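You operate a simulated robot arm through the tools that you are given. There is no shell and no other tool.

You are at the controls of a simulated two-armed robot. One attempt, no reset.

JOB
Pick up the pink bottle with one hand, pass it to the other hand and put it in the inside of the good tub. Put the green roller from the out table on the kit bench. Put the yellow pad on the out table away on the top of the check bench. Put the red spool from the cable shelf in the blue case. Put the green tag that says "05.2 m" from the lower shelf of the bind bench on the top of the check bench and the green tag that says "02.6 m" on the shelf of the blue table. Push the spares drawer shut. Push the cloths drawer shut. Fetch the pink tag and set it on the white packet on the plate on trough two. Put one of the yellow rollers from the top of the trough rack on the shelf of the head table. Put one of the grey sponges from the top of the trough rack on the green tray. Put the white tie from the top of the pump cabinet on the yellow lane. Lift the air wipe open. Do these in any order. Set down upright: pink bottle, green roller, yellow roller.

Only the result counts: the job must be done as asked and must still hold three seconds after the hand-in. Knocking over, shifting, dropping, spilling or breaking anything else fails it. Flat cloth is picked up by pressing the open fingertips on it (5 to 10 N) and closing them slowly along it; thin cloth reads only 2 to 8 mm in the jaws.

ROBOT AND FRAMES
Two 7-joint arms with two-finger grippers on one trunk, on a base that moves. Base frame: it is fixed to the floor where the robot stands at the start and does not move with it; the origin is under the middle of the robot, x ahead of it, y to its left, z up. Units: m, degrees, N and s.
The left shoulder is at the start at [0.078, 0.151, 0.888], the right one opposite. With the tool pointing down near the work surface each hand reaches from about 0.28 to 0.8 m from the robot's upright axis, wherever it stands, measured 20 degrees to its own side. Places, roughly: air wipe [1, -2.7, 0.9]; blue case [-0.75, -11, 1]; cloths drawer [-1.4, -4.5, 0.6]; green roller (6x9x9 cm) [-1.6, -10.9, 0.8]; green tag [-1.75, -5.75, 0.25]; green tray (26x17x3 cm) [-1.3, 2.3, 0.4]; grey sponge (5x6x13 cm) [-1.4, 2.4, 0.9]; inside of the good tub (19x24 cm) [-1.44, -0.6, 0.72]; kit bench [-2, -8.9, 0.8]; pink bottle (7x7x13 cm) [-1.5, -3, 0.5]; pink tag [1.25, 2.75, 1]; red spool (10x10x7 cm) [-1.7, -7.4, 0.5]; shelf of the blue table [1.2, -5.8, 0.4]; shelf of the head table [1.3, 5, 0.3]; spares drawer [-1.4, -4.5, 0.8]; top of the check bench [-1.6, -2.1, 0.9]; white packet (9x8x1 cm) [1.2, 2.7, 0.9]; white tie (13x3x2 cm) [1, -2.6, 0.9]; yellow lane (43x17 cm) [-1.46, 1.3, 0.84]; yellow pad (5x8x4 cm) [-1.2, -10.9, 0.8]; yellow roller (6x9x9 cm) [-1.2, 2.2, 0.8]. Payload 2.54 kg a hand.
The TCP of each hand is the grasp point between the finger pads, 0.03 m short of the fingertips. In the tool frame z runs along the fingers and y along their closing line. The gripper opens to 0.116 m; its body begins 0.095 m behind the TCP.
Orientation is told as [roll, pitch, yaw] about the base's x, y, z axes, in that order, counted from this pose: with the fingers straight down and closing along the base's y, the tool's x points along the base's -x, its y along +y and its z along -z.

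CONTROLS
- The arms move only by the tool jog_arm. It takes "left_targets", "right_targets" or both (then of equal length, played together; a hand with none holds still); each is a list of rows, each a list of 7 numbers: the shift along the tool's x, y, z in units of 300 mm (1.0 is 300 mm), then the turn, a rotation vector about the tool's x, y, z in units of 45 degrees (1.0 is 45 degrees), then the opening, from 0 (shut) to 1 (fully open). In form: [[tx, ty, tz, wx, wy, wz, fingers], ...]. A call has 1 to 20 rows; each row is the pose to reach, as a shift and turn from the pose commanded when the call began, along the tool's axes at that moment. A call with a number of a shift or a turn outside -1 to 1 is refused whole. Rows are played at 5 a second. More than 0.05 m and 8.6 degrees between two rows, or a gripper value outside its range, and nothing of the call is played. Where a pose cannot be reached the arm comes as near as it can. A force on the tool above 40 N (or 10 N above the force at the start of the call, whichever is more), or a blocked arm, ends the call early, and 0.2 s more pass. Each finger travels about 0.072 m/s and halts on what it meets, pressing with about 40 N; the grip force reading is that of the motor and also rises with nothing between the fingers. The clock runs only during rows and for 0.2 s after the last one: add rows that repeat a pose to give the fingers time. The reply holds the time, the measured pose of the TCP, the force on the tool along the base axes, the opening and the grip force, in the units named above and with some noise, with the torque about the TCP (base axes, N m) and any sound that the robot's microphone picked up.
- Cameras (640 x 400 px; columns grow to the right, rows downward): "scene" is now at [0.1591, 0.0088, 1.0175]; the picture's right is [0.09, -1.00, 0.00], its down [-0.48, -0.04, -0.88] and it looks along [0.87, 0.08, -0.48] (base axes); focal length 273 px, centre (320, 200). "left" rides on the left gripper at [0.069, 0.015, -0.122] in its tool frame; the picture's right is [-0.22, 0.98, 0.00], its down [-0.83, -0.18, -0.53] and it looks along [-0.52, -0.12, 0.85] (tool axes); focal length 251 px, centre (320, 200). "right" rides on the right gripper at [0.069, -0.015, -0.122] in its tool frame; the picture's right is [0.22, 0.98, 0.00], its down [-0.83, 0.18, -0.53] and it looks along [-0.52, 0.11, 0.85] (tool axes); focal length 251 px, centre (320, 200). There is no depth. A picture from a camera that has moved, and an enlarged one, comes with that camera's place and axes in the base frame and with its lens.
- capture(camera): a new picture of that camera. The clock stands still meanwhile.
- slide_trunk(by): slides the trunk up (or, below 0, down) by that many m; the arms and the scene camera ride with it, the base frame stays. It gives what a move gives, with no picture.
- roll_base(legs): drives the robot by 1 to 6 legs, each [ahead, left, turn to the left] in m, m and degrees, along the robot's own axes; the way and the turn of a leg run together, so that a leg with both is an arc; at most 1.5 m and 180 degrees a leg. The arms and the cameras ride along, it lands a little off, and it stops where it bumps. It gives what a move gives.
- pan_tilt(pan, tilt): turns the head with the scene camera to pan (to the left, within 80 degrees either way) and tilt (down, from -29 to 69), counted from straight ahead of the robot. It gives what a move gives.
- close_up(camera, box): a new picture of the part [left, top, right, bottom] of that camera's present view, enlarged. The clock stands still meanwhile.
- close_job(): hands the job in; it is judged then, once.

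Places have to be worked out from the pictures, the camera data and where the tool is seen. Open the grippers and draw the arms clear of the work before you hand the job in, unless the task says otherwise.

The tools are called after "Request:" as name(argument=value, ...) on one line, values as JSON. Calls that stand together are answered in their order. jog_arm: Moves the arms, as the interface text tells. Its arguments: {"type":"object","properties":{"left_targets":{"type":"array"},"right_targets":{"type":"array"}},"required":[]} The other tools are called the same way: slide_trunk (by) moves the trunk up or down; roll_base (legs) drives the base; pan_tilt (pan, tilt) turns the head that bears the scene camera; capture (camera) takes a picture; close_up (camera, box) takes an enlarged picture of a part of a camera's view; close_job () hands the job in.

At the start:

```text
t: 0.0
left_position: [0.5897, 0.3108, 0.6477]
left_ee_rot: [0.0, 0.0, 0.1]
left_contact_force: [0.6, -0.1, -0.1]
left_torque: [0.0, 0.0, 0.01]
left_width: 0.1161
left_grasp_force: 0.0
right_position: [0.5251, -0.1788, 0.6485]
right_ee_rot: [-0.1, 0.0, 0.0]
right_contact_force: [0.1, 0.9, -0.4]
right_torque: [0.01, 0.02, 0.02]
right_width: 0.1162
right_grasp_force: 0.1
trunk travel left (down, up): [-0.125, 0.164]
robot x, y, heading: [-0.0039, 0.001, 0.2]
head pan, tilt (commanded): [4.9, 28.7]
```

scene: 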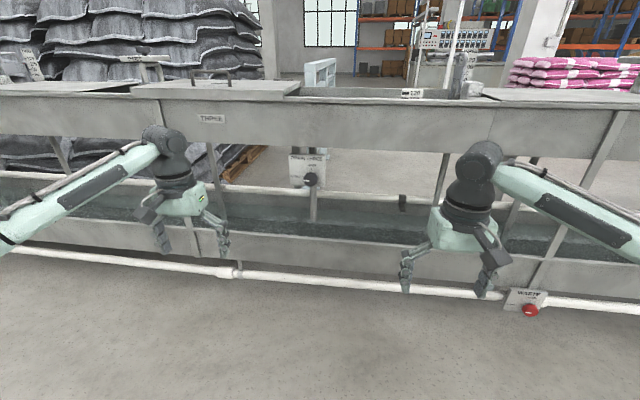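
right: 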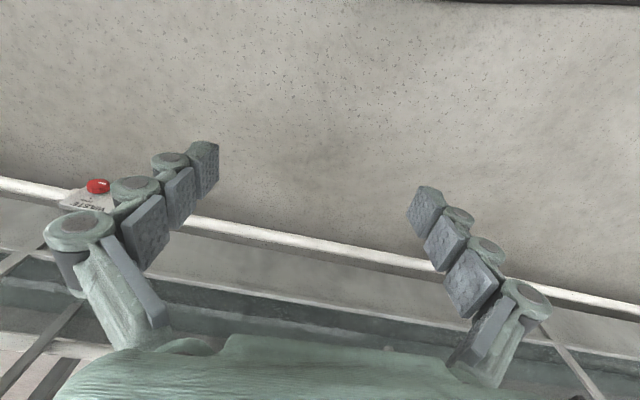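
left: 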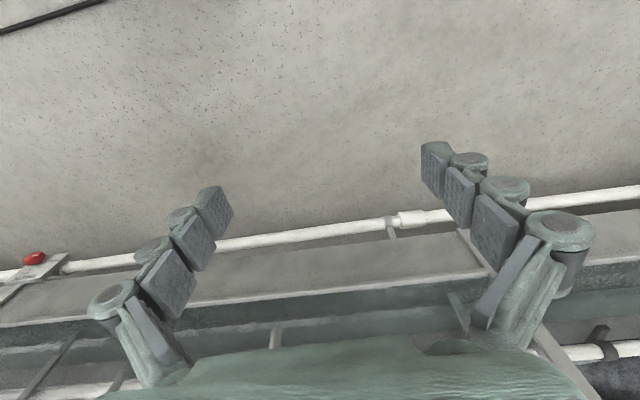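

I start with a survey of the surroundings: turn the head left, to see what is along the aisle on +y.

Request:
pan_tilt(pan=75, tilt=15)

Request:
capture(camera="scene")

```text
t: 1.4
left_position: [0.5908, 0.3106, 0.6474]
left_ee_rot: [0.0, 0.0, 0.1]
left_contact_force: [-0.5, 0.9, 0.8]
left_torque: [-0.02, -0.01, 0.02]
left_width: 0.1159
left_grasp_force: 0.1
right_position: [0.5266, -0.1774, 0.6486]
right_ee_rot: [0.0, 0.0, 0.0]
right_contact_force: [-0.1, -1.3, -0.1]
right_torque: [0.0, 0.0, 0.02]
right_width: 0.116
right_grasp_force: 0.1
trunk travel left (down, up): [-0.125, 0.164]
robot x, y, heading: [-0.0001, 0.0024, 0.0]
head pan, tilt (commanded): [75.0, 15.0]
```

```text
taken
camera scene: at [0.0927, 0.0912, 1.0396], right [0.97, -0.26, 0.0], down [-0.07, -0.25, -0.97], along [0.25, 0.93, -0.26], focal length 273 px, centre (320, 200)
```

scene: 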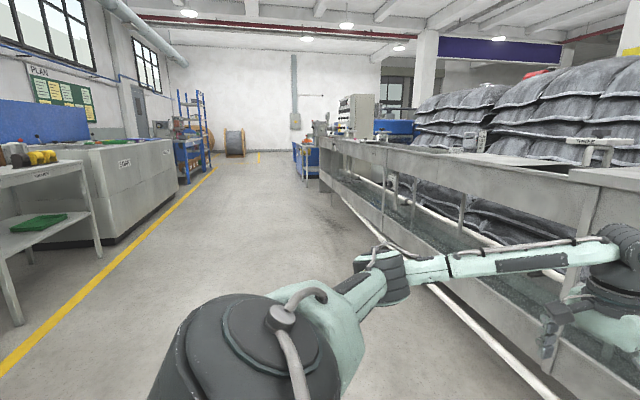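

The trough rack with yellow rollers and the green tray on its lower shelf are at the left; now I look toward -y.

Request:
pan_tilt(pan=-78, tilt=15)

Request:
capture(camera="scene")

```text
t: 3.8
left_position: [0.5905, 0.31, 0.6471]
left_ee_rot: [-0.1, 0.0, 0.1]
left_contact_force: [0.4, -0.2, -0.2]
left_torque: [-0.02, 0.01, 0.01]
left_width: 0.1159
left_grasp_force: 0.1
right_position: [0.5274, -0.1779, 0.6496]
right_ee_rot: [0.0, 0.0, -0.1]
right_contact_force: [0.4, 0.1, -0.4]
right_torque: [-0.01, -0.03, 0.02]
right_width: 0.1163
right_grasp_force: 0.1
trunk travel left (down, up): [-0.125, 0.164]
robot x, y, heading: [-0.0015, -0.0005, 0.3]
head pan, tilt (commanded): [-78.0, 15.0]
```

```text
taken
camera scene: at [0.088, -0.0904, 1.0397], right [-0.98, -0.21, 0.0], down [-0.05, 0.25, -0.97], along [0.2, -0.94, -0.26], focal length 273 px, centre (320, 200)
```

scene: 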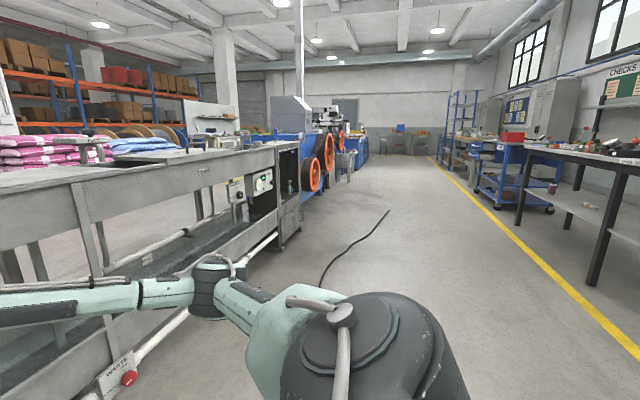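

The aisle is clear apart from a black cable on the floor (about [0.4,-1.7] to [-0.1,-3.5]). I'll pull both hands in a little for travelling, then go left to the trough section with the pink tag.

Request:
jog_arm(left_targets=[[0.15, 0, 0, 0, 0, 0, 1], [0.3, 0, 0, 0, 0, 0, 1], [0.45, 0, 0, 0, 0, 0, 1], [0.55, 0, 0, 0, 0, 0, 1]], right_targets=[[0.1, 0, 0, 0, 0, 0, 1], [0.2, 0, 0, 0, 0, 0, 1], [0.3, 0, 0, 0, 0, 0, 1], [0.35, 0, 0, 0, 0, 0, 1]])

Request:
pan_tilt(pan=45, tilt=20)

Request:
roll_base(legs=[[0, 1.3, 0], [0, 1.1, 0]])

Request:
capture(camera="scene")

```text
t: 4.8
left_position: [0.4289, 0.3134, 0.646]
left_ee_rot: [0.1, 0.1, 0.1]
left_contact_force: [0.3, 0.3, -1.2]
left_torque: [-0.01, 0.0, 0.0]
left_width: 0.116
left_grasp_force: 0.1
right_position: [0.42, -0.1791, 0.6476]
right_ee_rot: [0.0, 0.0, 0.0]
right_contact_force: [0.1, 0.2, 1.0]
right_torque: [0.01, 0.02, -0.02]
right_width: 0.1162
right_grasp_force: 0.0
trunk travel left (down, up): [-0.125, 0.164]
robot x, y, heading: [0.0002, 0.0007, -0.2]
head pan, tilt (commanded): [-78.0, 15.0]
```

```text
t: 6.8
left_position: [0.4268, 0.3134, 0.6458]
left_ee_rot: [-0.1, 0.0, 0.1]
left_contact_force: [0.3, -0.6, 0.3]
left_torque: [0.02, 0.01, 0.01]
left_width: 0.116
left_grasp_force: 0.0
right_position: [0.4206, -0.1785, 0.6477]
right_ee_rot: [0.1, 0.0, -0.1]
right_contact_force: [-0.4, 0.0, 0.6]
right_torque: [0.02, -0.02, 0.03]
right_width: 0.1161
right_grasp_force: 0.1
trunk travel left (down, up): [-0.125, 0.164]
robot x, y, heading: [0.001, -0.0002, 0.2]
head pan, tilt (commanded): [45.0, 20.0]
```

```text
t: 30.6
left_position: [0.4102, 2.7802, 0.646]
left_ee_rot: [0.0, 0.0, 0.9]
left_contact_force: [-0.1, -0.1, -0.1]
left_torque: [-0.02, -0.03, -0.02]
left_width: 0.1159
left_grasp_force: 0.0
right_position: [0.4098, 2.2873, 0.6466]
right_ee_rot: [-0.1, 0.0, 0.9]
right_contact_force: [0.9, -0.6, 0.0]
right_torque: [-0.02, 0.02, 0.01]
right_width: 0.1161
right_grasp_force: 0.0
trunk travel left (down, up): [-0.125, 0.164]
robot x, y, heading: [-0.012, 2.4563, 0.5]
head pan, tilt (commanded): [45.0, 20.0]
```

```text
taken
camera scene: at [0.1209, 2.5289, 1.0315], right [0.72, -0.7, 0.0], down [-0.24, -0.25, -0.94], along [0.65, 0.67, -0.34], focal length 273 px, centre (320, 200)
```

scene: 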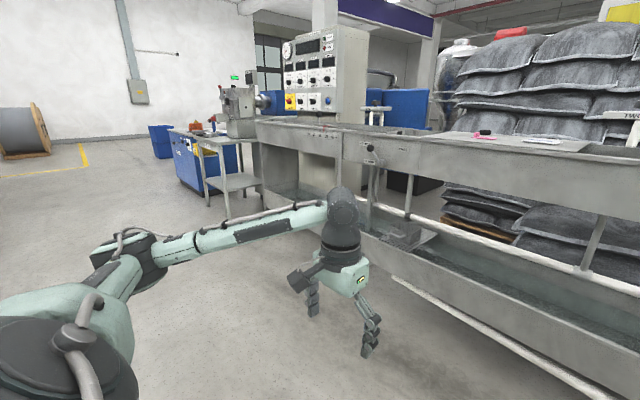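

The pink tag and the white packet seem to be on a plate over the trough, around [1.25, 2.7]. I zoom in there.

Request:
pan_tilt(pan=10, tilt=15)

Request:
capture(camera="scene")

Request:
close_up(camera="scene", box=[220, 120, 420, 245])

```text
t: 31.6
left_position: [0.4112, 2.78, 0.6457]
left_ee_rot: [0.0, 0.0, 1.0]
left_contact_force: [-0.7, 0.0, 0.3]
left_torque: [0.01, 0.04, -0.03]
left_width: 0.1159
left_grasp_force: 0.0
right_position: [0.4109, 2.2863, 0.6466]
right_ee_rot: [0.1, -0.1, 0.9]
right_contact_force: [-0.4, 0.2, -0.5]
right_torque: [-0.01, 0.05, -0.02]
right_width: 0.1161
right_grasp_force: 0.1
trunk travel left (down, up): [-0.125, 0.164]
robot x, y, heading: [-0.011, 2.4632, 0.6]
head pan, tilt (commanded): [10.0, 15.0]
```

```text
taken
camera scene: at [0.1477, 2.4798, 1.0396], right [0.19, -0.98, 0.0], down [-0.25, -0.05, -0.97], along [0.95, 0.18, -0.26], focal length 273 px, centre (320, 200)
```

scene: 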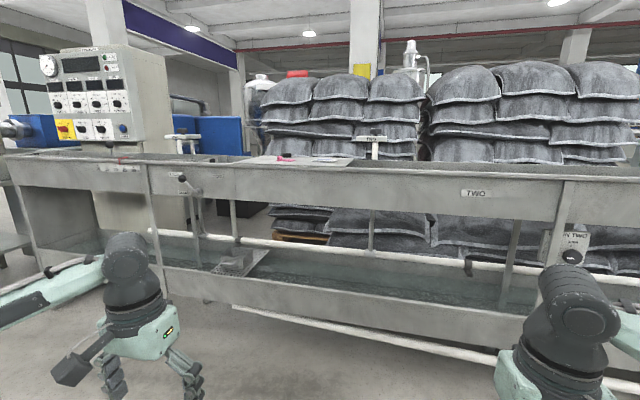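

```text
3.20 times, centred on (320, 182) of scene
camera zoom: at [0.1477, 2.4798, 1.0396], right [0.19, -0.98, 0.0], down [-0.25, -0.05, -0.97], along [0.95, 0.18, -0.26], focal length 873 px, centre (320, 256)
```

zoom: 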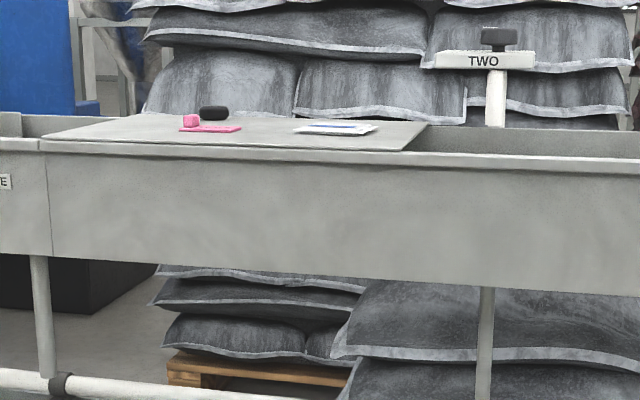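

The plate lies across trough two with the pink tag (left) and the white packet (right); a black object stands behind the tag. I raise the trunk to look down on it and work there.

Request:
slide_trunk(by=0.16)

Request:
roll_base(legs=[[0.45, 0.05, -0.5]])

Request:
pan_tilt(pan=10, tilt=25)

Request:
capture(camera="scene")

```text
t: 33.4
left_position: [0.4113, 2.7799, 0.8065]
left_ee_rot: [0.0, 0.0, 0.8]
left_contact_force: [0.5, 0.4, 0.2]
left_torque: [-0.01, 0.01, 0.0]
left_width: 0.1162
left_grasp_force: 0.0
right_position: [0.4103, 2.2881, 0.807]
right_ee_rot: [0.1, -0.1, 0.9]
right_contact_force: [-0.6, 0.2, -0.1]
right_torque: [-0.02, 0.0, -0.02]
right_width: 0.1157
right_grasp_force: 0.1
trunk travel left (down, up): [-0.285, 0.004]
robot x, y, heading: [-0.0107, 2.4594, 1.0]
head pan, tilt (commanded): [10.0, 15.0]
```

```text
t: 36.1
left_position: [0.8631, 2.8254, 0.8056]
left_ee_rot: [-0.1, 0.1, 0.0]
left_contact_force: [-1.7, 0.2, -0.6]
left_torque: [0.05, 0.0, -0.01]
left_width: 0.1158
left_grasp_force: 0.1
right_position: [0.8549, 2.3332, 0.8081]
right_ee_rot: [0.1, 0.0, -0.1]
right_contact_force: [0.8, -0.5, -0.9]
right_torque: [0.02, 0.02, -0.03]
right_width: 0.116
right_grasp_force: 0.1
trunk travel left (down, up): [-0.285, 0.004]
robot x, y, heading: [0.4332, 2.5136, -0.0]
head pan, tilt (commanded): [10.0, 15.0]
```

```text
t: 36.8
left_position: [0.8633, 2.8255, 0.8063]
left_ee_rot: [0.0, 0.0, -0.2]
left_contact_force: [-0.6, 0.0, 0.0]
left_torque: [-0.02, -0.02, -0.02]
left_width: 0.1163
left_grasp_force: 0.1
right_position: [0.8535, 2.3332, 0.8084]
right_ee_rot: [0.0, 0.0, -0.1]
right_contact_force: [0.2, -0.2, -0.3]
right_torque: [0.0, -0.01, 0.02]
right_width: 0.1159
right_grasp_force: 0.0
trunk travel left (down, up): [-0.285, 0.004]
robot x, y, heading: [0.4344, 2.515, -0.1]
head pan, tilt (commanded): [10.0, 25.0]
```

```text
taken
camera scene: at [0.5935, 2.5295, 1.1835], right [0.17, -0.99, 0.0], down [-0.42, -0.07, -0.91], along [0.89, 0.16, -0.42], focal length 273 px, centre (320, 200)
```

scene: 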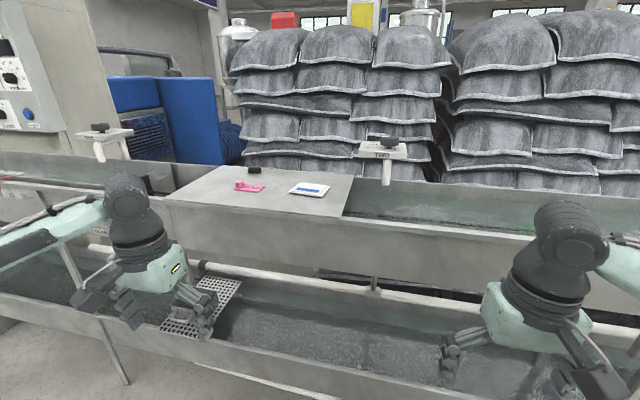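

Tag is near [1.2, 2.82] and packet near [1.2, 2.66]. I take an enlarged picture of both.

Request:
close_up(camera="scene", box=[215, 155, 343, 235])

```text
5.00 times, centred on (279, 195) of scene
camera zoom: at [0.5935, 2.5295, 1.1835], right [0.17, -0.99, 0.0], down [-0.42, -0.07, -0.91], along [0.89, 0.16, -0.42], focal length 1364 px, centre (525, 225)
```

zoom: 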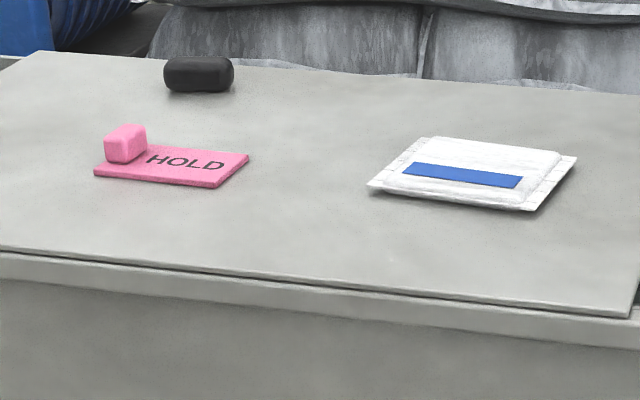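

The pink tag has a small block at its left end to grip. I raise the left hand above the plate and move it forward over the tag.

Request:
jog_arm(left_targets=[[0, 0, -0.16, 0, 0, 0, 1], [0, 0, -0.32, 0, 0, 0, 1], [0, 0, -0.48, 0, 0, 0, 1], [0, 0, -0.64, 0, 0, 0, 1], [0, 0, -0.8, 0, 0, 0, 1], [-0.15, 0, -0.85, 0, 0, 0, 1], [-0.3, 0, -0.85, 0, 0, 0, 1], [-0.45, 0, -0.85, 0, 0, 0, 1], [-0.6, 0, -0.85, 0, 0, 0, 1], [-0.75, 0, -0.85, 0, 0, 0, 1], [-0.9, 0, -0.85, 0, 0, 0, 1], [-0.9, 0, -0.85, 0, 0, 0, 0.6], [-0.9, 0, -0.85, 0, 0, 0, 0.6]])

Request:
capture(camera="left")

```text
t: 39.6
left_position: [1.132, 2.825, 1.0621]
left_ee_rot: [0.0, 0.1, -0.1]
left_contact_force: [0.7, -0.9, -0.5]
left_torque: [0.0, -0.02, 0.03]
left_width: 0.0696
left_grasp_force: 0.1
right_position: [0.8543, 2.3333, 0.8081]
right_ee_rot: [0.1, 0.1, 0.0]
right_contact_force: [0.0, -0.9, 0.7]
right_torque: [-0.01, 0.05, 0.03]
right_width: 0.1162
right_grasp_force: 0.1
trunk travel left (down, up): [-0.285, 0.004]
robot x, y, heading: [0.4323, 2.5119, -0.2]
head pan, tilt (commanded): [10.0, 25.0]
```

```text
taken
camera left: at [1.064, 2.8402, 1.1827], right [0.22, 0.98, 0.0], down [0.83, -0.18, 0.53], along [0.52, -0.12, -0.85], focal length 251 px, centre (320, 200)
```

left: 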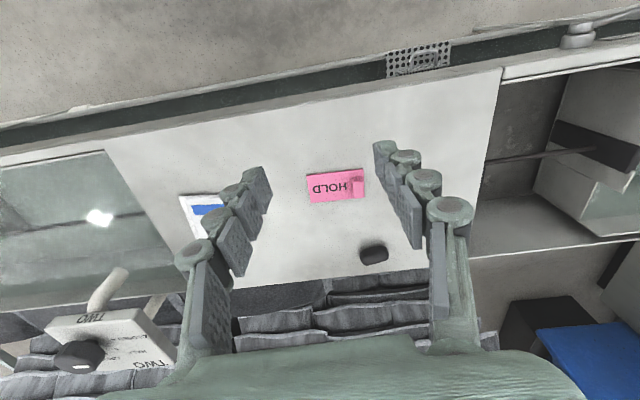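

The left hand is over the plate; from both views the knob sits near [1.217, 2.852, 0.92]. I zoom in to pin down the plate height.

Request:
close_up(camera="left", box=[250, 140, 410, 240])

```text
4.00 times, centred on (330, 190) of left
camera zoom: at [1.064, 2.8402, 1.1827], right [0.22, 0.98, 0.0], down [0.83, -0.18, 0.53], along [0.52, -0.12, -0.85], focal length 1006 px, centre (280, 240)
```

zoom: 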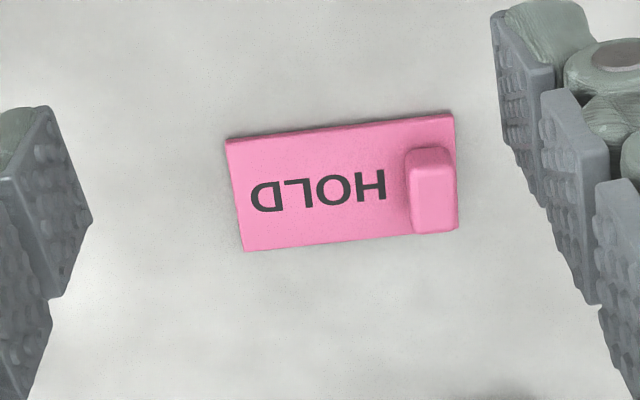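

The knob is about 1.5 cm wide, centred near [1.2175, 2.851], tag surface at z≈0.91. I move above it, yaw 5° to line up, and lower to just above.

Request:
jog_arm(left_targets=[[-0.15, 0.045, 0, 0, 0, 0.06, 0.5], [-0.285, 0.087, 0, 0, 0, 0.11, 0.5], [-0.285, 0.087, 0.15, 0, 0, 0.11, 0.45], [-0.285, 0.087, 0.28, 0, 0, 0.11, 0.45], [-0.285, 0.087, 0.33, 0, 0, 0.11, 0.45], [-0.285, 0.087, 0.33, 0, 0, 0.11, 0.45]])

Request:
capture(camera="left")

```text
t: 41.0
left_position: [1.1754, 2.8566, 0.9601]
left_ee_rot: [0.1, 0.0, -5.1]
left_contact_force: [0.3, 0.6, -0.9]
left_torque: [0.01, 0.02, 0.01]
left_width: 0.0521
left_grasp_force: 0.1
left hand out of reach, approached as far as the arm can: row 1, 2, 3, 4, 5, 6
right_position: [0.8546, 2.333, 0.8088]
right_ee_rot: [0.1, -0.1, -0.1]
right_contact_force: [1.1, -0.6, -0.4]
right_torque: [0.03, 0.01, 0.02]
right_width: 0.1158
right_grasp_force: 0.0
trunk travel left (down, up): [-0.285, 0.004]
robot x, y, heading: [0.4313, 2.5156, -0.1]
head pan, tilt (commanded): [10.0, 25.0]
```

```text
taken
camera left: at [1.1085, 2.8765, 1.0806], right [0.3, 0.95, 0.0], down [0.81, -0.25, 0.53], along [0.51, -0.16, -0.85], focal length 251 px, centre (320, 200)
```

left: 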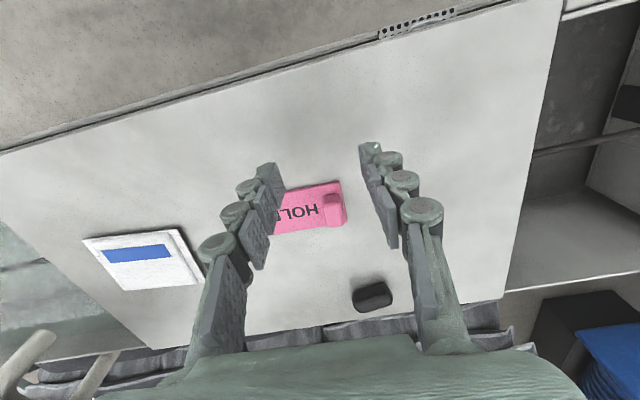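

The left arm ran out of reach at x=1.175, so the base must go closer. I lift the left hand, pull the right hand back, and drive forward about 0.13 m.

Request:
jog_arm(left_targets=[[0.1, 0, -0.15, 0, 0, 0, 0.45], [0.2, 0, -0.2, 0, 0, 0, 0.45], [0.2, 0, -0.2, 0, 0, 0, 0.45]], right_targets=[[0.15, 0, 0, 0, 0, 0, 1], [0.3, 0, 0, 0, 0, 0, 1], [0.4, 0, 0, 0, 0, 0, 1]])

Request:
roll_base(legs=[[0.14, 0.0, 0]])

Request:
capture(camera="left")

```text
refused: row 1 steps farther than a row can; nothing moved
```

```text
t: 42.4
left_position: [1.3147, 2.8561, 0.9594]
left_ee_rot: [0.0, 0.1, -4.9]
left_contact_force: [0.1, 0.0, -0.5]
left_torque: [0.02, 0.06, -0.01]
left_width: 0.0522
left_grasp_force: 0.0
right_position: [0.9946, 2.3339, 0.8079]
right_ee_rot: [0.0, 0.0, 0.0]
right_contact_force: [0.5, -0.7, -0.4]
right_torque: [-0.01, 0.03, -0.01]
right_width: 0.1159
right_grasp_force: 0.1
trunk travel left (down, up): [-0.285, 0.004]
robot x, y, heading: [0.5746, 2.5127, -0.0]
head pan, tilt (commanded): [10.0, 25.0]
```

```text
taken
camera left: at [1.2478, 2.8769, 1.0802], right [0.3, 0.95, 0.0], down [0.81, -0.25, 0.53], along [0.51, -0.16, -0.85], focal length 251 px, centre (320, 200)
```

left: 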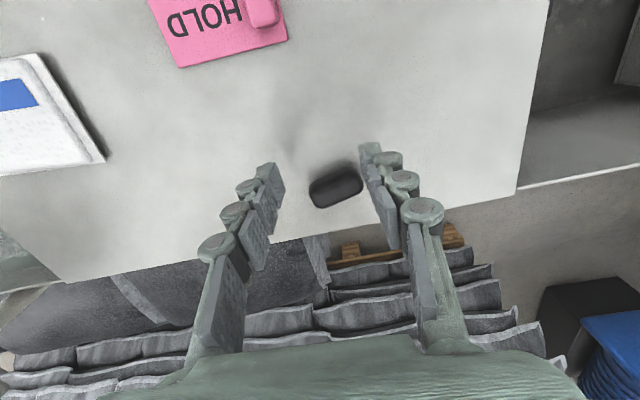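

The first call was refused for too long a step, and the base moved nonetheless; the hand passed over the black object without contact (forces near zero, it still stands at [1.34, 2.86]). I lift the hand straight up now and draw the right hand back.

Request:
jog_arm(left_targets=[[0, 0, -0.1, 0, 0, 0, 0.45], [0, 0, -0.2, 0, 0, 0, 0.45], [0, 0, -0.2, 0, 0, 0, 0.45]], right_targets=[[0.15, 0, 0, 0, 0, 0, 1], [0.3, 0, 0, 0, 0, 0, 1], [0.4, 0, 0, 0, 0, 0, 1]])

```text
t: 43.2
left_position: [1.2976, 2.8567, 1.0198]
left_ee_rot: [0.0, 0.1, -4.9]
left_contact_force: [0.3, -0.7, 0.5]
left_torque: [0.02, 0.01, 0.02]
left_width: 0.0523
left_grasp_force: 0.1
left hand out of reach, approached as far as the arm can: row 1, 2, 3
right_position: [0.8998, 2.3353, 0.809]
right_ee_rot: [0.0, 0.1, 0.0]
right_contact_force: [0.1, -0.2, -0.3]
right_torque: [-0.02, 0.01, -0.01]
right_width: 0.1162
right_grasp_force: 0.0
right hand out of reach, approached as far as the arm can: row 3
trunk travel left (down, up): [-0.285, 0.004]
robot x, y, heading: [0.5709, 2.512, -0.2]
head pan, tilt (commanded): [10.0, 25.0]
```

I move the left hand back (toward the robot) a bit and re-check the pose, since the commanded pose may differ from the reached one.

Request:
jog_arm(left_targets=[[0.15, 0, 0, 0, 0, 0, 0.45], [0.27, 0, 0, 0, 0, 0, 0.45], [0.27, 0, 0, 0, 0, 0, 0.45]])

Request:
capture(camera="left")

```text
t: 44.2
left_position: [1.223, 2.9108, 1.0142]
left_ee_rot: [-4.3, 2.5, 5.6]
left_contact_force: [0.6, -0.3, -0.7]
left_torque: [0.02, 0.09, -0.01]
left_width: 0.0522
left_grasp_force: 0.1
left hand out of reach, approached as far as the arm can: row 1, 2
right_position: [0.9014, 2.336, 0.8077]
right_ee_rot: [0.1, 0.1, -0.1]
right_contact_force: [0.8, 0.6, 0.1]
right_torque: [0.03, 0.03, -0.01]
right_width: 0.1157
right_grasp_force: 0.0
trunk travel left (down, up): [-0.285, 0.004]
robot x, y, heading: [0.5742, 2.5076, -0.2]
head pan, tilt (commanded): [10.0, 25.0]
stopped in row 3 (left hand): the arm was blocked; the commanded pose is now the measured one
```

```text
taken
camera left: at [1.1578, 2.927, 1.1352], right [0.12, 0.99, -0.08], down [0.86, -0.06, 0.51], along [0.5, -0.13, -0.86], focal length 251 px, centre (320, 200)
```

left: 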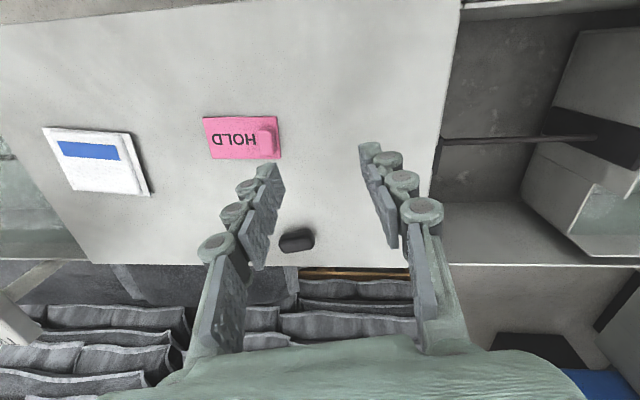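

The left arm was reported blocked and is tilted a bit; nothing on the plate has moved. I look at the arm with the scene camera.

Request:
pan_tilt(pan=35, tilt=30)

Request:
capture(camera="scene")

```text
t: 45.0
left_position: [1.2227, 2.9113, 1.0126]
left_ee_rot: [-4.5, 2.4, 5.5]
left_contact_force: [-0.3, 0.7, -0.7]
left_torque: [-0.04, 0.02, -0.01]
left_width: 0.0523
left_grasp_force: 0.1
right_position: [0.901, 2.3373, 0.8079]
right_ee_rot: [0.0, 0.0, 0.1]
right_contact_force: [1.0, 0.7, 0.3]
right_torque: [0.02, -0.01, 0.02]
right_width: 0.1159
right_grasp_force: 0.1
trunk travel left (down, up): [-0.285, 0.004]
robot x, y, heading: [0.5744, 2.5137, 0.1]
head pan, tilt (commanded): [35.0, 30.0]
```

```text
taken
camera scene: at [0.7162, 2.5661, 1.1755], right [0.57, -0.82, 0.0], down [-0.41, -0.29, -0.87], along [0.71, 0.5, -0.5], focal length 273 px, centre (320, 200)
```

scene: 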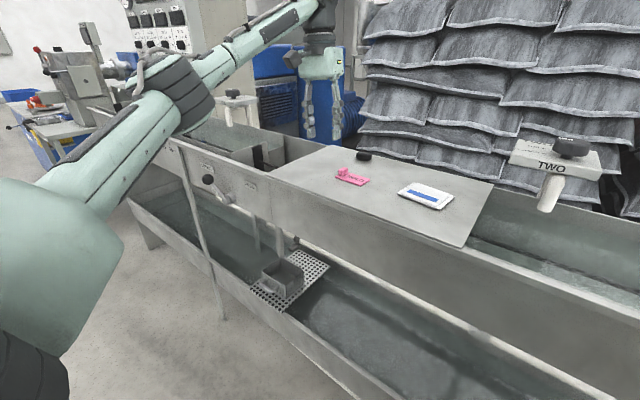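

The arm is stretched out to the left with the hand clear of everything; I bring it back upright and over the tag in small steps.

Request:
jog_arm(left_targets=[[0.01, -0.05, 0, -0.03, -0.02, 0.08, 0.45], [0.02, -0.1, 0, -0.06, -0.035, 0.15, 0.45], [0.03, -0.15, 0.01, -0.08, -0.045, 0.2, 0.45], [0.036, -0.197, 0.02, -0.098, -0.056, 0.236, 0.45], [0.036, -0.197, 0.02, -0.098, -0.056, 0.236, 0.45]])

Request:
capture(camera="left")

```text
t: 46.2
left_position: [1.2188, 2.8486, 1.0115]
left_ee_rot: [-0.1, -0.5, -5.0]
left_contact_force: [-0.3, -0.6, -0.1]
left_torque: [0.03, 0.01, -0.01]
left_width: 0.0526
left_grasp_force: 0.1
right_position: [0.9003, 2.3366, 0.8092]
right_ee_rot: [0.1, 0.1, 0.0]
right_contact_force: [0.1, 1.0, -0.6]
right_torque: [0.0, -0.01, -0.02]
right_width: 0.1159
right_grasp_force: 0.1
trunk travel left (down, up): [-0.285, 0.004]
robot x, y, heading: [0.572, 2.516, -0.0]
head pan, tilt (commanded): [35.0, 30.0]
```

```text
taken
camera left: at [1.1497, 2.8705, 1.1317], right [0.3, 0.95, 0.0], down [0.8, -0.25, 0.54], along [0.52, -0.16, -0.84], focal length 251 px, centre (320, 200)
```

left: 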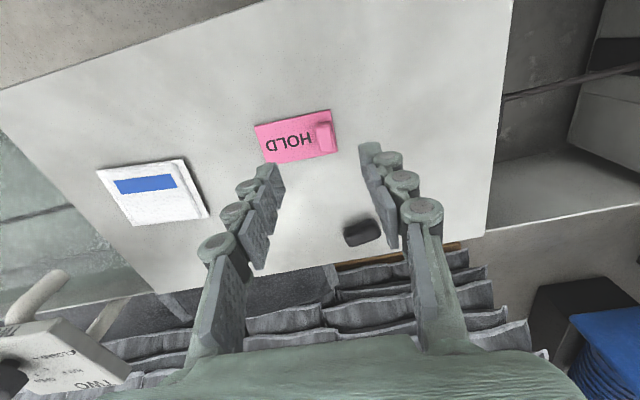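

The knob is right below the TCP (within 3–4 mm). I lower to just above the tag surface and look before closing.

Request:
jog_arm(left_targets=[[0, 0.01, 0.1, 0, 0, 0, 0.42], [0, 0.01, 0.2, 0, 0, 0, 0.42], [0, 0.01, 0.215, 0, 0, 0, 0.42], [0, 0.01, 0.215, 0, 0, 0, 0.42]])

Request:
close_up(camera="left", box=[240, 120, 400, 220])

```text
t: 47.2
left_position: [1.2199, 2.854, 0.9487]
left_ee_rot: [-0.2, -0.5, -5.0]
left_contact_force: [0.4, -0.7, 0.8]
left_torque: [-0.02, 0.0, 0.04]
left_width: 0.0487
left_grasp_force: 0.1
right_position: [0.9006, 2.3373, 0.8097]
right_ee_rot: [0.0, 0.2, 0.1]
right_contact_force: [-0.8, -0.2, 0.3]
right_torque: [0.01, 0.0, 0.01]
right_width: 0.116
right_grasp_force: 0.1
trunk travel left (down, up): [-0.285, 0.004]
robot x, y, heading: [0.5735, 2.5114, -0.1]
head pan, tilt (commanded): [35.0, 30.0]
```

```text
4.00 times, centred on (320, 170) of left
camera zoom: at [1.1502, 2.8748, 1.0681], right [0.3, 0.95, 0.0], down [0.8, -0.25, 0.54], along [0.52, -0.16, -0.84], focal length 1006 px, centre (320, 320)
```

zoom: 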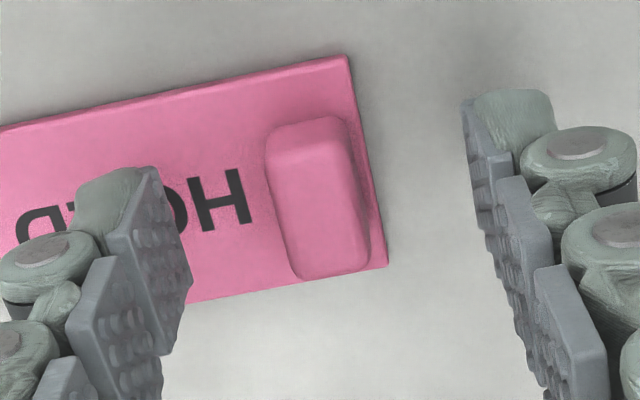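

The knob is centred between the fingers. I go down 3 mm more and close on it.

Request:
jog_arm(left_targets=[[0, 0, 0.01, 0, 0, 0, 0.42], [0, 0, 0.01, 0, 0, 0, 0.2], [0, 0, 0.01, 0, 0, 0, 0.1], [0, 0, 0.01, 0, 0, 0, 0.0], [0, 0, 0.01, 0, 0, 0, 0.0], [0, 0, 0.01, 0, 0, 0, 0.0]])

Request:
capture(camera="left")

```text
t: 48.6
left_position: [1.2187, 2.8537, 0.9458]
left_ee_rot: [-0.2, -0.6, -5.1]
left_contact_force: [-0.5, -0.6, 1.4]
left_torque: [0.03, 0.0, -0.03]
left_width: 0.012
left_grasp_force: 39.1
right_position: [0.9014, 2.3372, 0.8093]
right_ee_rot: [0.0, 0.2, 0.1]
right_contact_force: [-0.3, 0.1, -0.7]
right_torque: [-0.02, 0.0, 0.0]
right_width: 0.1159
right_grasp_force: 0.0
trunk travel left (down, up): [-0.285, 0.004]
robot x, y, heading: [0.5685, 2.5107, -0.1]
head pan, tilt (commanded): [35.0, 30.0]
```

```text
taken
camera left: at [1.1508, 2.8752, 1.0655], right [0.3, 0.95, 0.0], down [0.8, -0.25, 0.54], along [0.52, -0.16, -0.84], focal length 251 px, centre (320, 200)
```

left: 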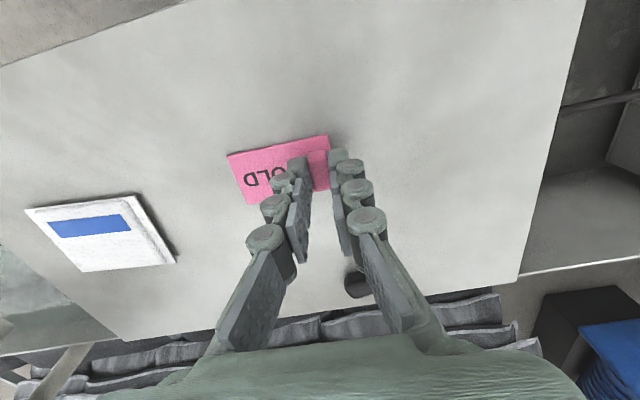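

Gripped at 12 mm. I lift 5 cm, carry it over the packet at about [1.225, 2.672] and hold there to look.

Request:
jog_arm(left_targets=[[0, 0, -0.08, 0, 0, 0, 0], [0, 0, -0.16, 0, 0, 0, 0], [-0.02, -0.13, -0.16, 0, 0, 0, 0], [-0.04, -0.26, -0.16, 0, 0, 0, 0], [-0.06, -0.39, -0.16, 0, 0, 0, 0], [-0.068, -0.513, -0.16, 0, 0, 0, 0], [-0.068, -0.513, -0.08, 0, 0, 0, 0], [-0.068, -0.513, -0.08, 0, 0, 0, 0]])

Request:
capture(camera="left")

Request:
capture(camera="scene")

```text
t: 50.5
left_position: [1.2235, 2.7002, 0.9708]
left_ee_rot: [-0.2, -0.4, -5.0]
left_contact_force: [-0.6, -0.9, -0.4]
left_torque: [0.01, -0.02, -0.01]
left_width: 0.0122
left_grasp_force: 38.8
right_position: [0.8998, 2.3365, 0.8092]
right_ee_rot: [0.0, 0.1, 0.1]
right_contact_force: [0.0, -0.4, 0.4]
right_torque: [0.02, 0.01, 0.0]
right_width: 0.1157
right_grasp_force: 0.1
trunk travel left (down, up): [-0.285, 0.004]
robot x, y, heading: [0.5695, 2.5168, -0.0]
head pan, tilt (commanded): [35.0, 30.0]
```

```text
taken
camera left: at [1.1551, 2.7215, 1.0902], right [0.3, 0.95, 0.0], down [0.8, -0.25, 0.54], along [0.52, -0.16, -0.84], focal length 251 px, centre (320, 200)
```

left: 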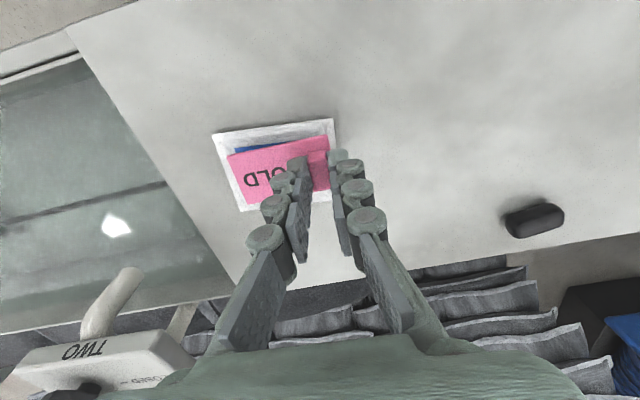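

```text
taken
camera scene: at [0.716, 2.566, 1.1755], right [0.57, -0.82, 0.0], down [-0.41, -0.29, -0.87], along [0.71, 0.5, -0.5], focal length 273 px, centre (320, 200)
```

scene: 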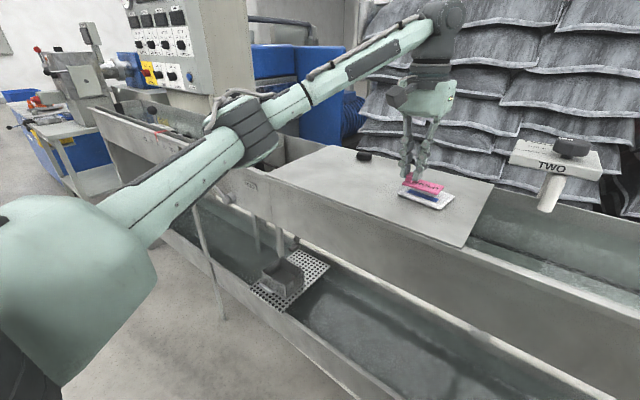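

The tag hangs over the packet, well centred. I lower gently, watching the force.

Request:
jog_arm(left_targets=[[0, 0, 0.02, 0, 0, 0, 0], [0, 0, 0.035, 0, 0, 0, 0], [0, 0, 0.045, 0, 0, 0, 0], [0, 0, 0.045, 0, 0, 0, 0]])

Request:
close_up(camera="scene", box=[370, 140, 498, 220])

```text
t: 51.5
left_position: [1.2248, 2.6986, 0.9559]
left_ee_rot: [-0.2, -0.5, -5.0]
left_contact_force: [0.3, 0.3, 0.0]
left_torque: [-0.02, 0.0, -0.01]
left_width: 0.0122
left_grasp_force: 38.8
right_position: [0.9003, 2.3377, 0.8086]
right_ee_rot: [0.0, 0.1, 0.0]
right_contact_force: [1.0, -0.4, -0.4]
right_torque: [-0.01, 0.0, -0.02]
right_width: 0.1159
right_grasp_force: 0.0
trunk travel left (down, up): [-0.285, 0.004]
robot x, y, heading: [0.5755, 2.5152, 0.1]
head pan, tilt (commanded): [35.0, 30.0]
```

```text
5.00 times, centred on (434, 180) of scene
camera zoom: at [0.7161, 2.5661, 1.1755], right [0.57, -0.82, 0.0], down [-0.41, -0.29, -0.87], along [0.71, 0.5, -0.5], focal length 1364 px, centre (-250, 300)
```

zoom: 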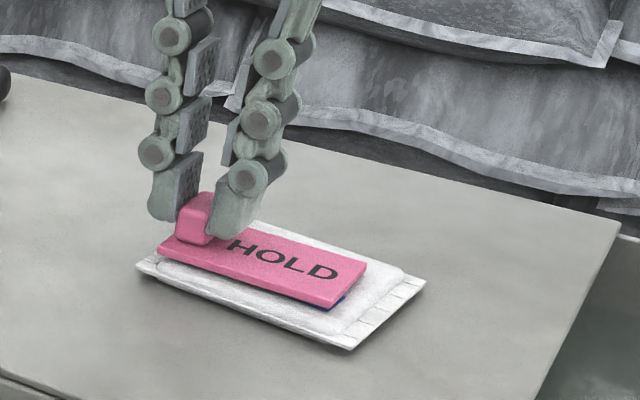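

The tag is a few millimetres above the packet. I lower in 1.5 mm steps and check the force.

Request:
jog_arm(left_targets=[[0, 0, 0.005, 0, 0, 0, 0], [0, 0, 0.01, 0, 0, 0, 0], [0, 0, 0.01, 0, 0, 0, 0]])

Request:
close_up(camera="scene", box=[370, 140, 498, 220])

```text
t: 52.2
left_position: [1.2241, 2.6994, 0.9541]
left_ee_rot: [-0.2, -0.6, -5.0]
left_contact_force: [1.4, 1.5, 7.0]
left_torque: [0.0, 0.03, 0.04]
left_width: 0.0121
left_grasp_force: 39.1
right_position: [0.9003, 2.3373, 0.8098]
right_ee_rot: [0.0, 0.0, 0.0]
right_contact_force: [0.7, -0.1, -0.4]
right_torque: [0.0, -0.02, 0.01]
right_width: 0.1159
right_grasp_force: 0.1
trunk travel left (down, up): [-0.285, 0.004]
robot x, y, heading: [0.573, 2.5156, 0.1]
head pan, tilt (commanded): [35.0, 30.0]
```

```text
5.00 times, centred on (434, 180) of scene
camera zoom: at [0.7155, 2.5661, 1.1757], right [0.57, -0.82, 0.0], down [-0.41, -0.29, -0.87], along [0.71, 0.5, -0.5], focal length 1364 px, centre (-250, 300)
```

zoom: 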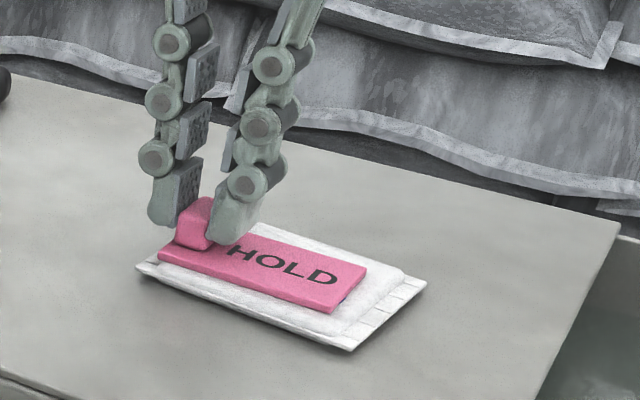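

Contact at 7 N on the packet. I open the fingers a little and lift straight up.

Request:
jog_arm(left_targets=[[0, 0, 0.008, 0, 0, 0, 0.25], [0, 0, 0.006, 0, 0, 0, 0.35], [0, 0, 0, 0, 0, 0, 0.4], [0, 0, -0.1, 0, 0, 0, 0.4], [0, 0, -0.25, 0, 0, 0, 0.4], [0, 0, -0.35, 0, 0, 0, 0.4]])

Request:
close_up(camera="scene", box=[370, 140, 498, 220])

```text
t: 53.6
left_position: [1.2238, 2.6978, 1.0583]
left_ee_rot: [-0.2, -0.4, -5.0]
left_contact_force: [0.5, 0.9, -0.1]
left_torque: [0.0, 0.01, 0.0]
left_width: 0.0463
left_grasp_force: 0.0
right_position: [0.9006, 2.3368, 0.809]
right_ee_rot: [0.0, 0.1, 0.1]
right_contact_force: [-0.3, -0.3, 0.5]
right_torque: [-0.03, 0.02, 0.0]
right_width: 0.1159
right_grasp_force: 0.1
trunk travel left (down, up): [-0.285, 0.004]
robot x, y, heading: [0.5752, 2.5137, -0.1]
head pan, tilt (commanded): [35.0, 30.0]
```

```text
5.00 times, centred on (434, 180) of scene
camera zoom: at [0.7158, 2.566, 1.1755], right [0.57, -0.82, 0.0], down [-0.41, -0.29, -0.87], along [0.71, 0.5, -0.5], focal length 1364 px, centre (-250, 300)
```

zoom: 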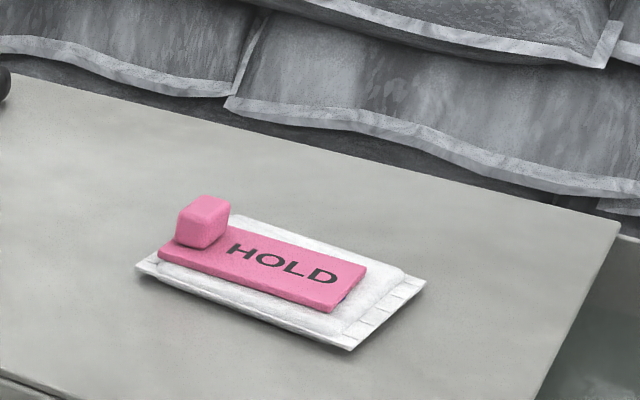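

The pink tag lies on the packet. I back the base off with the hand high, then fold the left arm in.

Request:
roll_base(legs=[[-0.6, -0.2, 0]])

Request:
jog_arm(left_targets=[[0.12, 0.05, 0.05, 0, 0, -0.03, 0.6], [0.24, 0.1, 0.1, 0, 0, -0.06, 0.8], [0.36, 0.15, 0.15, 0, 0, -0.08, 1], [0.48, 0.2, 0.2, 0, 0, -0.1, 1], [0.6, 0.25, 0.25, 0, 0, -0.11, 1], [0.7, 0.3, 0.35, 0, 0, -0.11, 1]])

Request:
roll_base(legs=[[0, 0, 90], [0, 0, 90]])

Request:
pan_tilt(pan=0, tilt=25)

Request:
capture(camera="scene")

```text
t: 57.2
left_position: [0.6287, 2.4992, 1.0577]
left_ee_rot: [-0.3, -0.4, -4.2]
left_contact_force: [0.0, 0.4, 0.1]
left_torque: [0.02, -0.01, 0.03]
left_width: 0.0465
left_grasp_force: 0.1
right_position: [0.3105, 2.133, 0.8079]
right_ee_rot: [0.0, 0.1, 0.9]
right_contact_force: [-0.5, 0.4, 0.3]
right_torque: [0.03, 0.0, -0.04]
right_width: 0.116
right_grasp_force: 0.0
trunk travel left (down, up): [-0.285, 0.004]
robot x, y, heading: [-0.0202, 2.3032, 0.8]
head pan, tilt (commanded): [35.0, 30.0]
```

```text
t: 58.6
left_position: [0.4295, 2.604, 0.9495]
left_ee_rot: [-0.2, -0.6, 0.8]
left_contact_force: [0.4, -0.3, 0.2]
left_torque: [0.0, -0.02, 0.03]
left_width: 0.1159
left_grasp_force: 0.1
right_position: [0.3101, 2.1342, 0.8083]
right_ee_rot: [-0.1, 0.1, 0.8]
right_contact_force: [0.1, 0.0, -0.2]
right_torque: [0.01, -0.01, -0.01]
right_width: 0.116
right_grasp_force: 0.1
trunk travel left (down, up): [-0.285, 0.004]
robot x, y, heading: [-0.0201, 2.3055, 0.8]
head pan, tilt (commanded): [35.0, 30.0]
```

```text
t: 66.8
left_position: [-0.4682, 2.0061, 0.9494]
left_ee_rot: [-0.2, -0.5, -179.2]
left_contact_force: [0.4, -1.2, -0.3]
left_torque: [0.02, -0.03, 0.01]
left_width: 0.1161
left_grasp_force: 0.0
right_position: [-0.3498, 2.4766, 0.8092]
right_ee_rot: [0.0, 0.1, -179.2]
right_contact_force: [-0.5, 0.6, -0.8]
right_torque: [-0.01, 0.01, 0.02]
right_width: 0.1159
right_grasp_force: 0.0
trunk travel left (down, up): [-0.285, 0.004]
robot x, y, heading: [-0.0172, 2.3025, -179.5]
head pan, tilt (commanded): [35.0, 30.0]
```

```text
t: 67.8
left_position: [-0.469, 2.0074, 0.9492]
left_ee_rot: [-0.2, -0.5, -179.3]
left_contact_force: [0.6, -0.8, 0.1]
left_torque: [0.0, -0.01, -0.04]
left_width: 0.1158
left_grasp_force: 0.0
right_position: [-0.3483, 2.4769, 0.8096]
right_ee_rot: [0.0, 0.1, -179.2]
right_contact_force: [0.1, 1.1, 0.2]
right_torque: [-0.01, 0.04, -0.01]
right_width: 0.1161
right_grasp_force: 0.1
trunk travel left (down, up): [-0.285, 0.004]
robot x, y, heading: [-0.0173, 2.306, -179.2]
head pan, tilt (commanded): [0.0, 25.0]
```

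```text
taken
camera scene: at [-0.1788, 2.3044, 1.1834], right [-0.01, 1.0, 0.0], down [0.42, 0.01, -0.91], along [-0.91, -0.01, -0.42], focal length 273 px, centre (320, 200)
```

scene: 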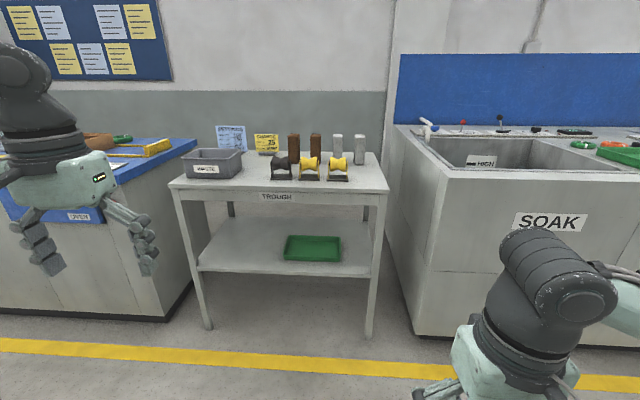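

The trough rack is in front: two yellow rollers, a black one, two brown and two grey sponges on top; green tray on the lower shelf. I zoom in on the top.

Request:
close_up(camera="scene", box=[240, 115, 400, 215])

Request:
close_up(camera="scene", box=[180, 180, 404, 320])

```text
4.00 times, centred on (320, 165) of scene
camera zoom: at [-0.1788, 2.3044, 1.1834], right [-0.01, 1.0, 0.0], down [0.42, 0.01, -0.91], along [-0.91, -0.01, -0.42], focal length 1091 px, centre (320, 340)
```

zoom: 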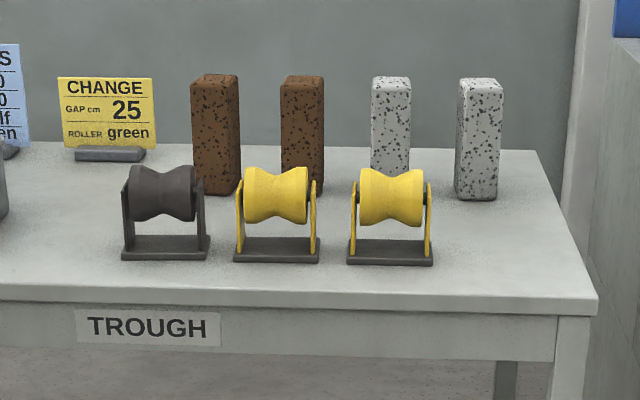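

```text
2.86 times, centred on (292, 250) of scene
camera zoom: at [-0.1788, 2.3044, 1.1834], right [-0.01, 1.0, 0.0], down [0.42, 0.01, -0.91], along [-0.91, -0.01, -0.42], focal length 779 px, centre (400, 57)
```

zoom: 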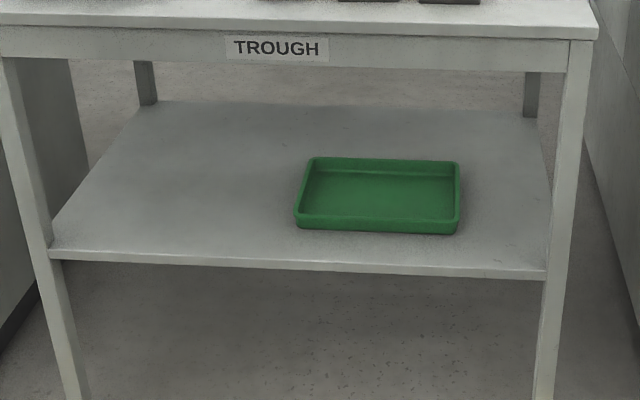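

Table top is at z≈0.78 with its front edge at x≈-1.15; the right grey sponge stands at about [-1.47, 2.48], tray on the shelf near [-1.345, 2.26, 0.36]. I tilt the right hand forward (fingers toward the rack) in free space before approaching.

Request:
jog_arm(right_targets=[[-0.122, 0, -0.078, 0, -0.166, 0, 1], [-0.244, 0, -0.156, 0, -0.333, 0, 1], [-0.366, 0, -0.234, 0, -0.5, 0, 1], [-0.488, 0, -0.312, 0, -0.666, 0, 1], [-0.61, 0, -0.39, 0, -0.833, 0, 1], [-0.733, 0, -0.467, 0, -1.0, 0, 1], [-0.733, 0, -0.467, 0, -1.0, 0, 1]])

```text
t: 69.4
left_position: [-0.4677, 2.0075, 0.9485]
left_ee_rot: [-0.2, -0.5, -179.3]
left_contact_force: [1.0, 0.4, -0.1]
left_torque: [0.01, -0.02, 0.02]
left_width: 0.1161
left_grasp_force: 0.1
right_position: [-0.5692, 2.4752, 0.9514]
right_ee_rot: [0.1, -45.1, -179.2]
right_contact_force: [-0.2, -0.6, -0.6]
right_torque: [-0.01, -0.02, -0.05]
right_width: 0.116
right_grasp_force: 0.1
trunk travel left (down, up): [-0.285, 0.004]
robot x, y, heading: [-0.0173, 2.3055, -179.3]
head pan, tilt (commanded): [0.0, 25.0]
```

The tilt works as predicted. I add another 22° so the fingers point 23° below horizontal.

Request:
jog_arm(right_targets=[[0, 0, 0, 0, -0.166, 0, 1], [0, 0, 0, 0, -0.333, 0, 0.8], [0, 0, 0, 0, -0.49, 0, 0.8], [0, 0, 0, 0, -0.49, 0, 0.8]])

Request:
capture(camera="right")

```text
t: 70.4
left_position: [-0.469, 2.0066, 0.9493]
left_ee_rot: [-0.3, -0.5, -179.4]
left_contact_force: [0.0, 0.0, -0.6]
left_torque: [0.03, 0.03, 0.02]
left_width: 0.1161
left_grasp_force: 0.1
right_position: [-0.5685, 2.4739, 0.949]
right_ee_rot: [0.0, -67.1, -179.2]
right_contact_force: [-0.1, -0.4, -0.7]
right_torque: [0.01, 0.0, 0.01]
right_width: 0.0928
right_grasp_force: 0.1
trunk travel left (down, up): [-0.285, 0.004]
robot x, y, heading: [-0.0195, 2.3065, -179.4]
head pan, tilt (commanded): [0.0, 25.0]
```

```text
taken
camera right: at [-0.4291, 2.4913, 0.9327], right [0.1, -0.98, -0.2], down [0.17, -0.18, 0.97], along [-0.98, -0.13, 0.15], focal length 251 px, centre (320, 200)
```

right: 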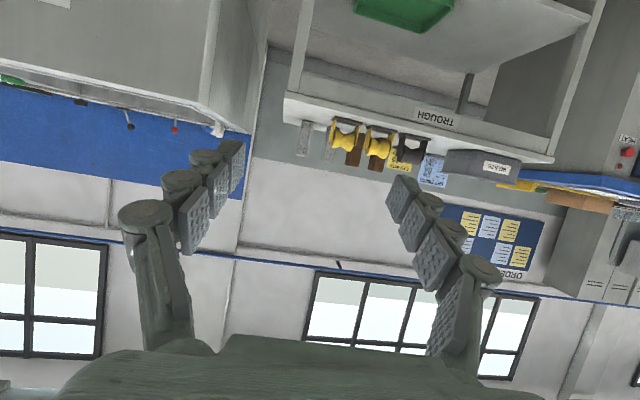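

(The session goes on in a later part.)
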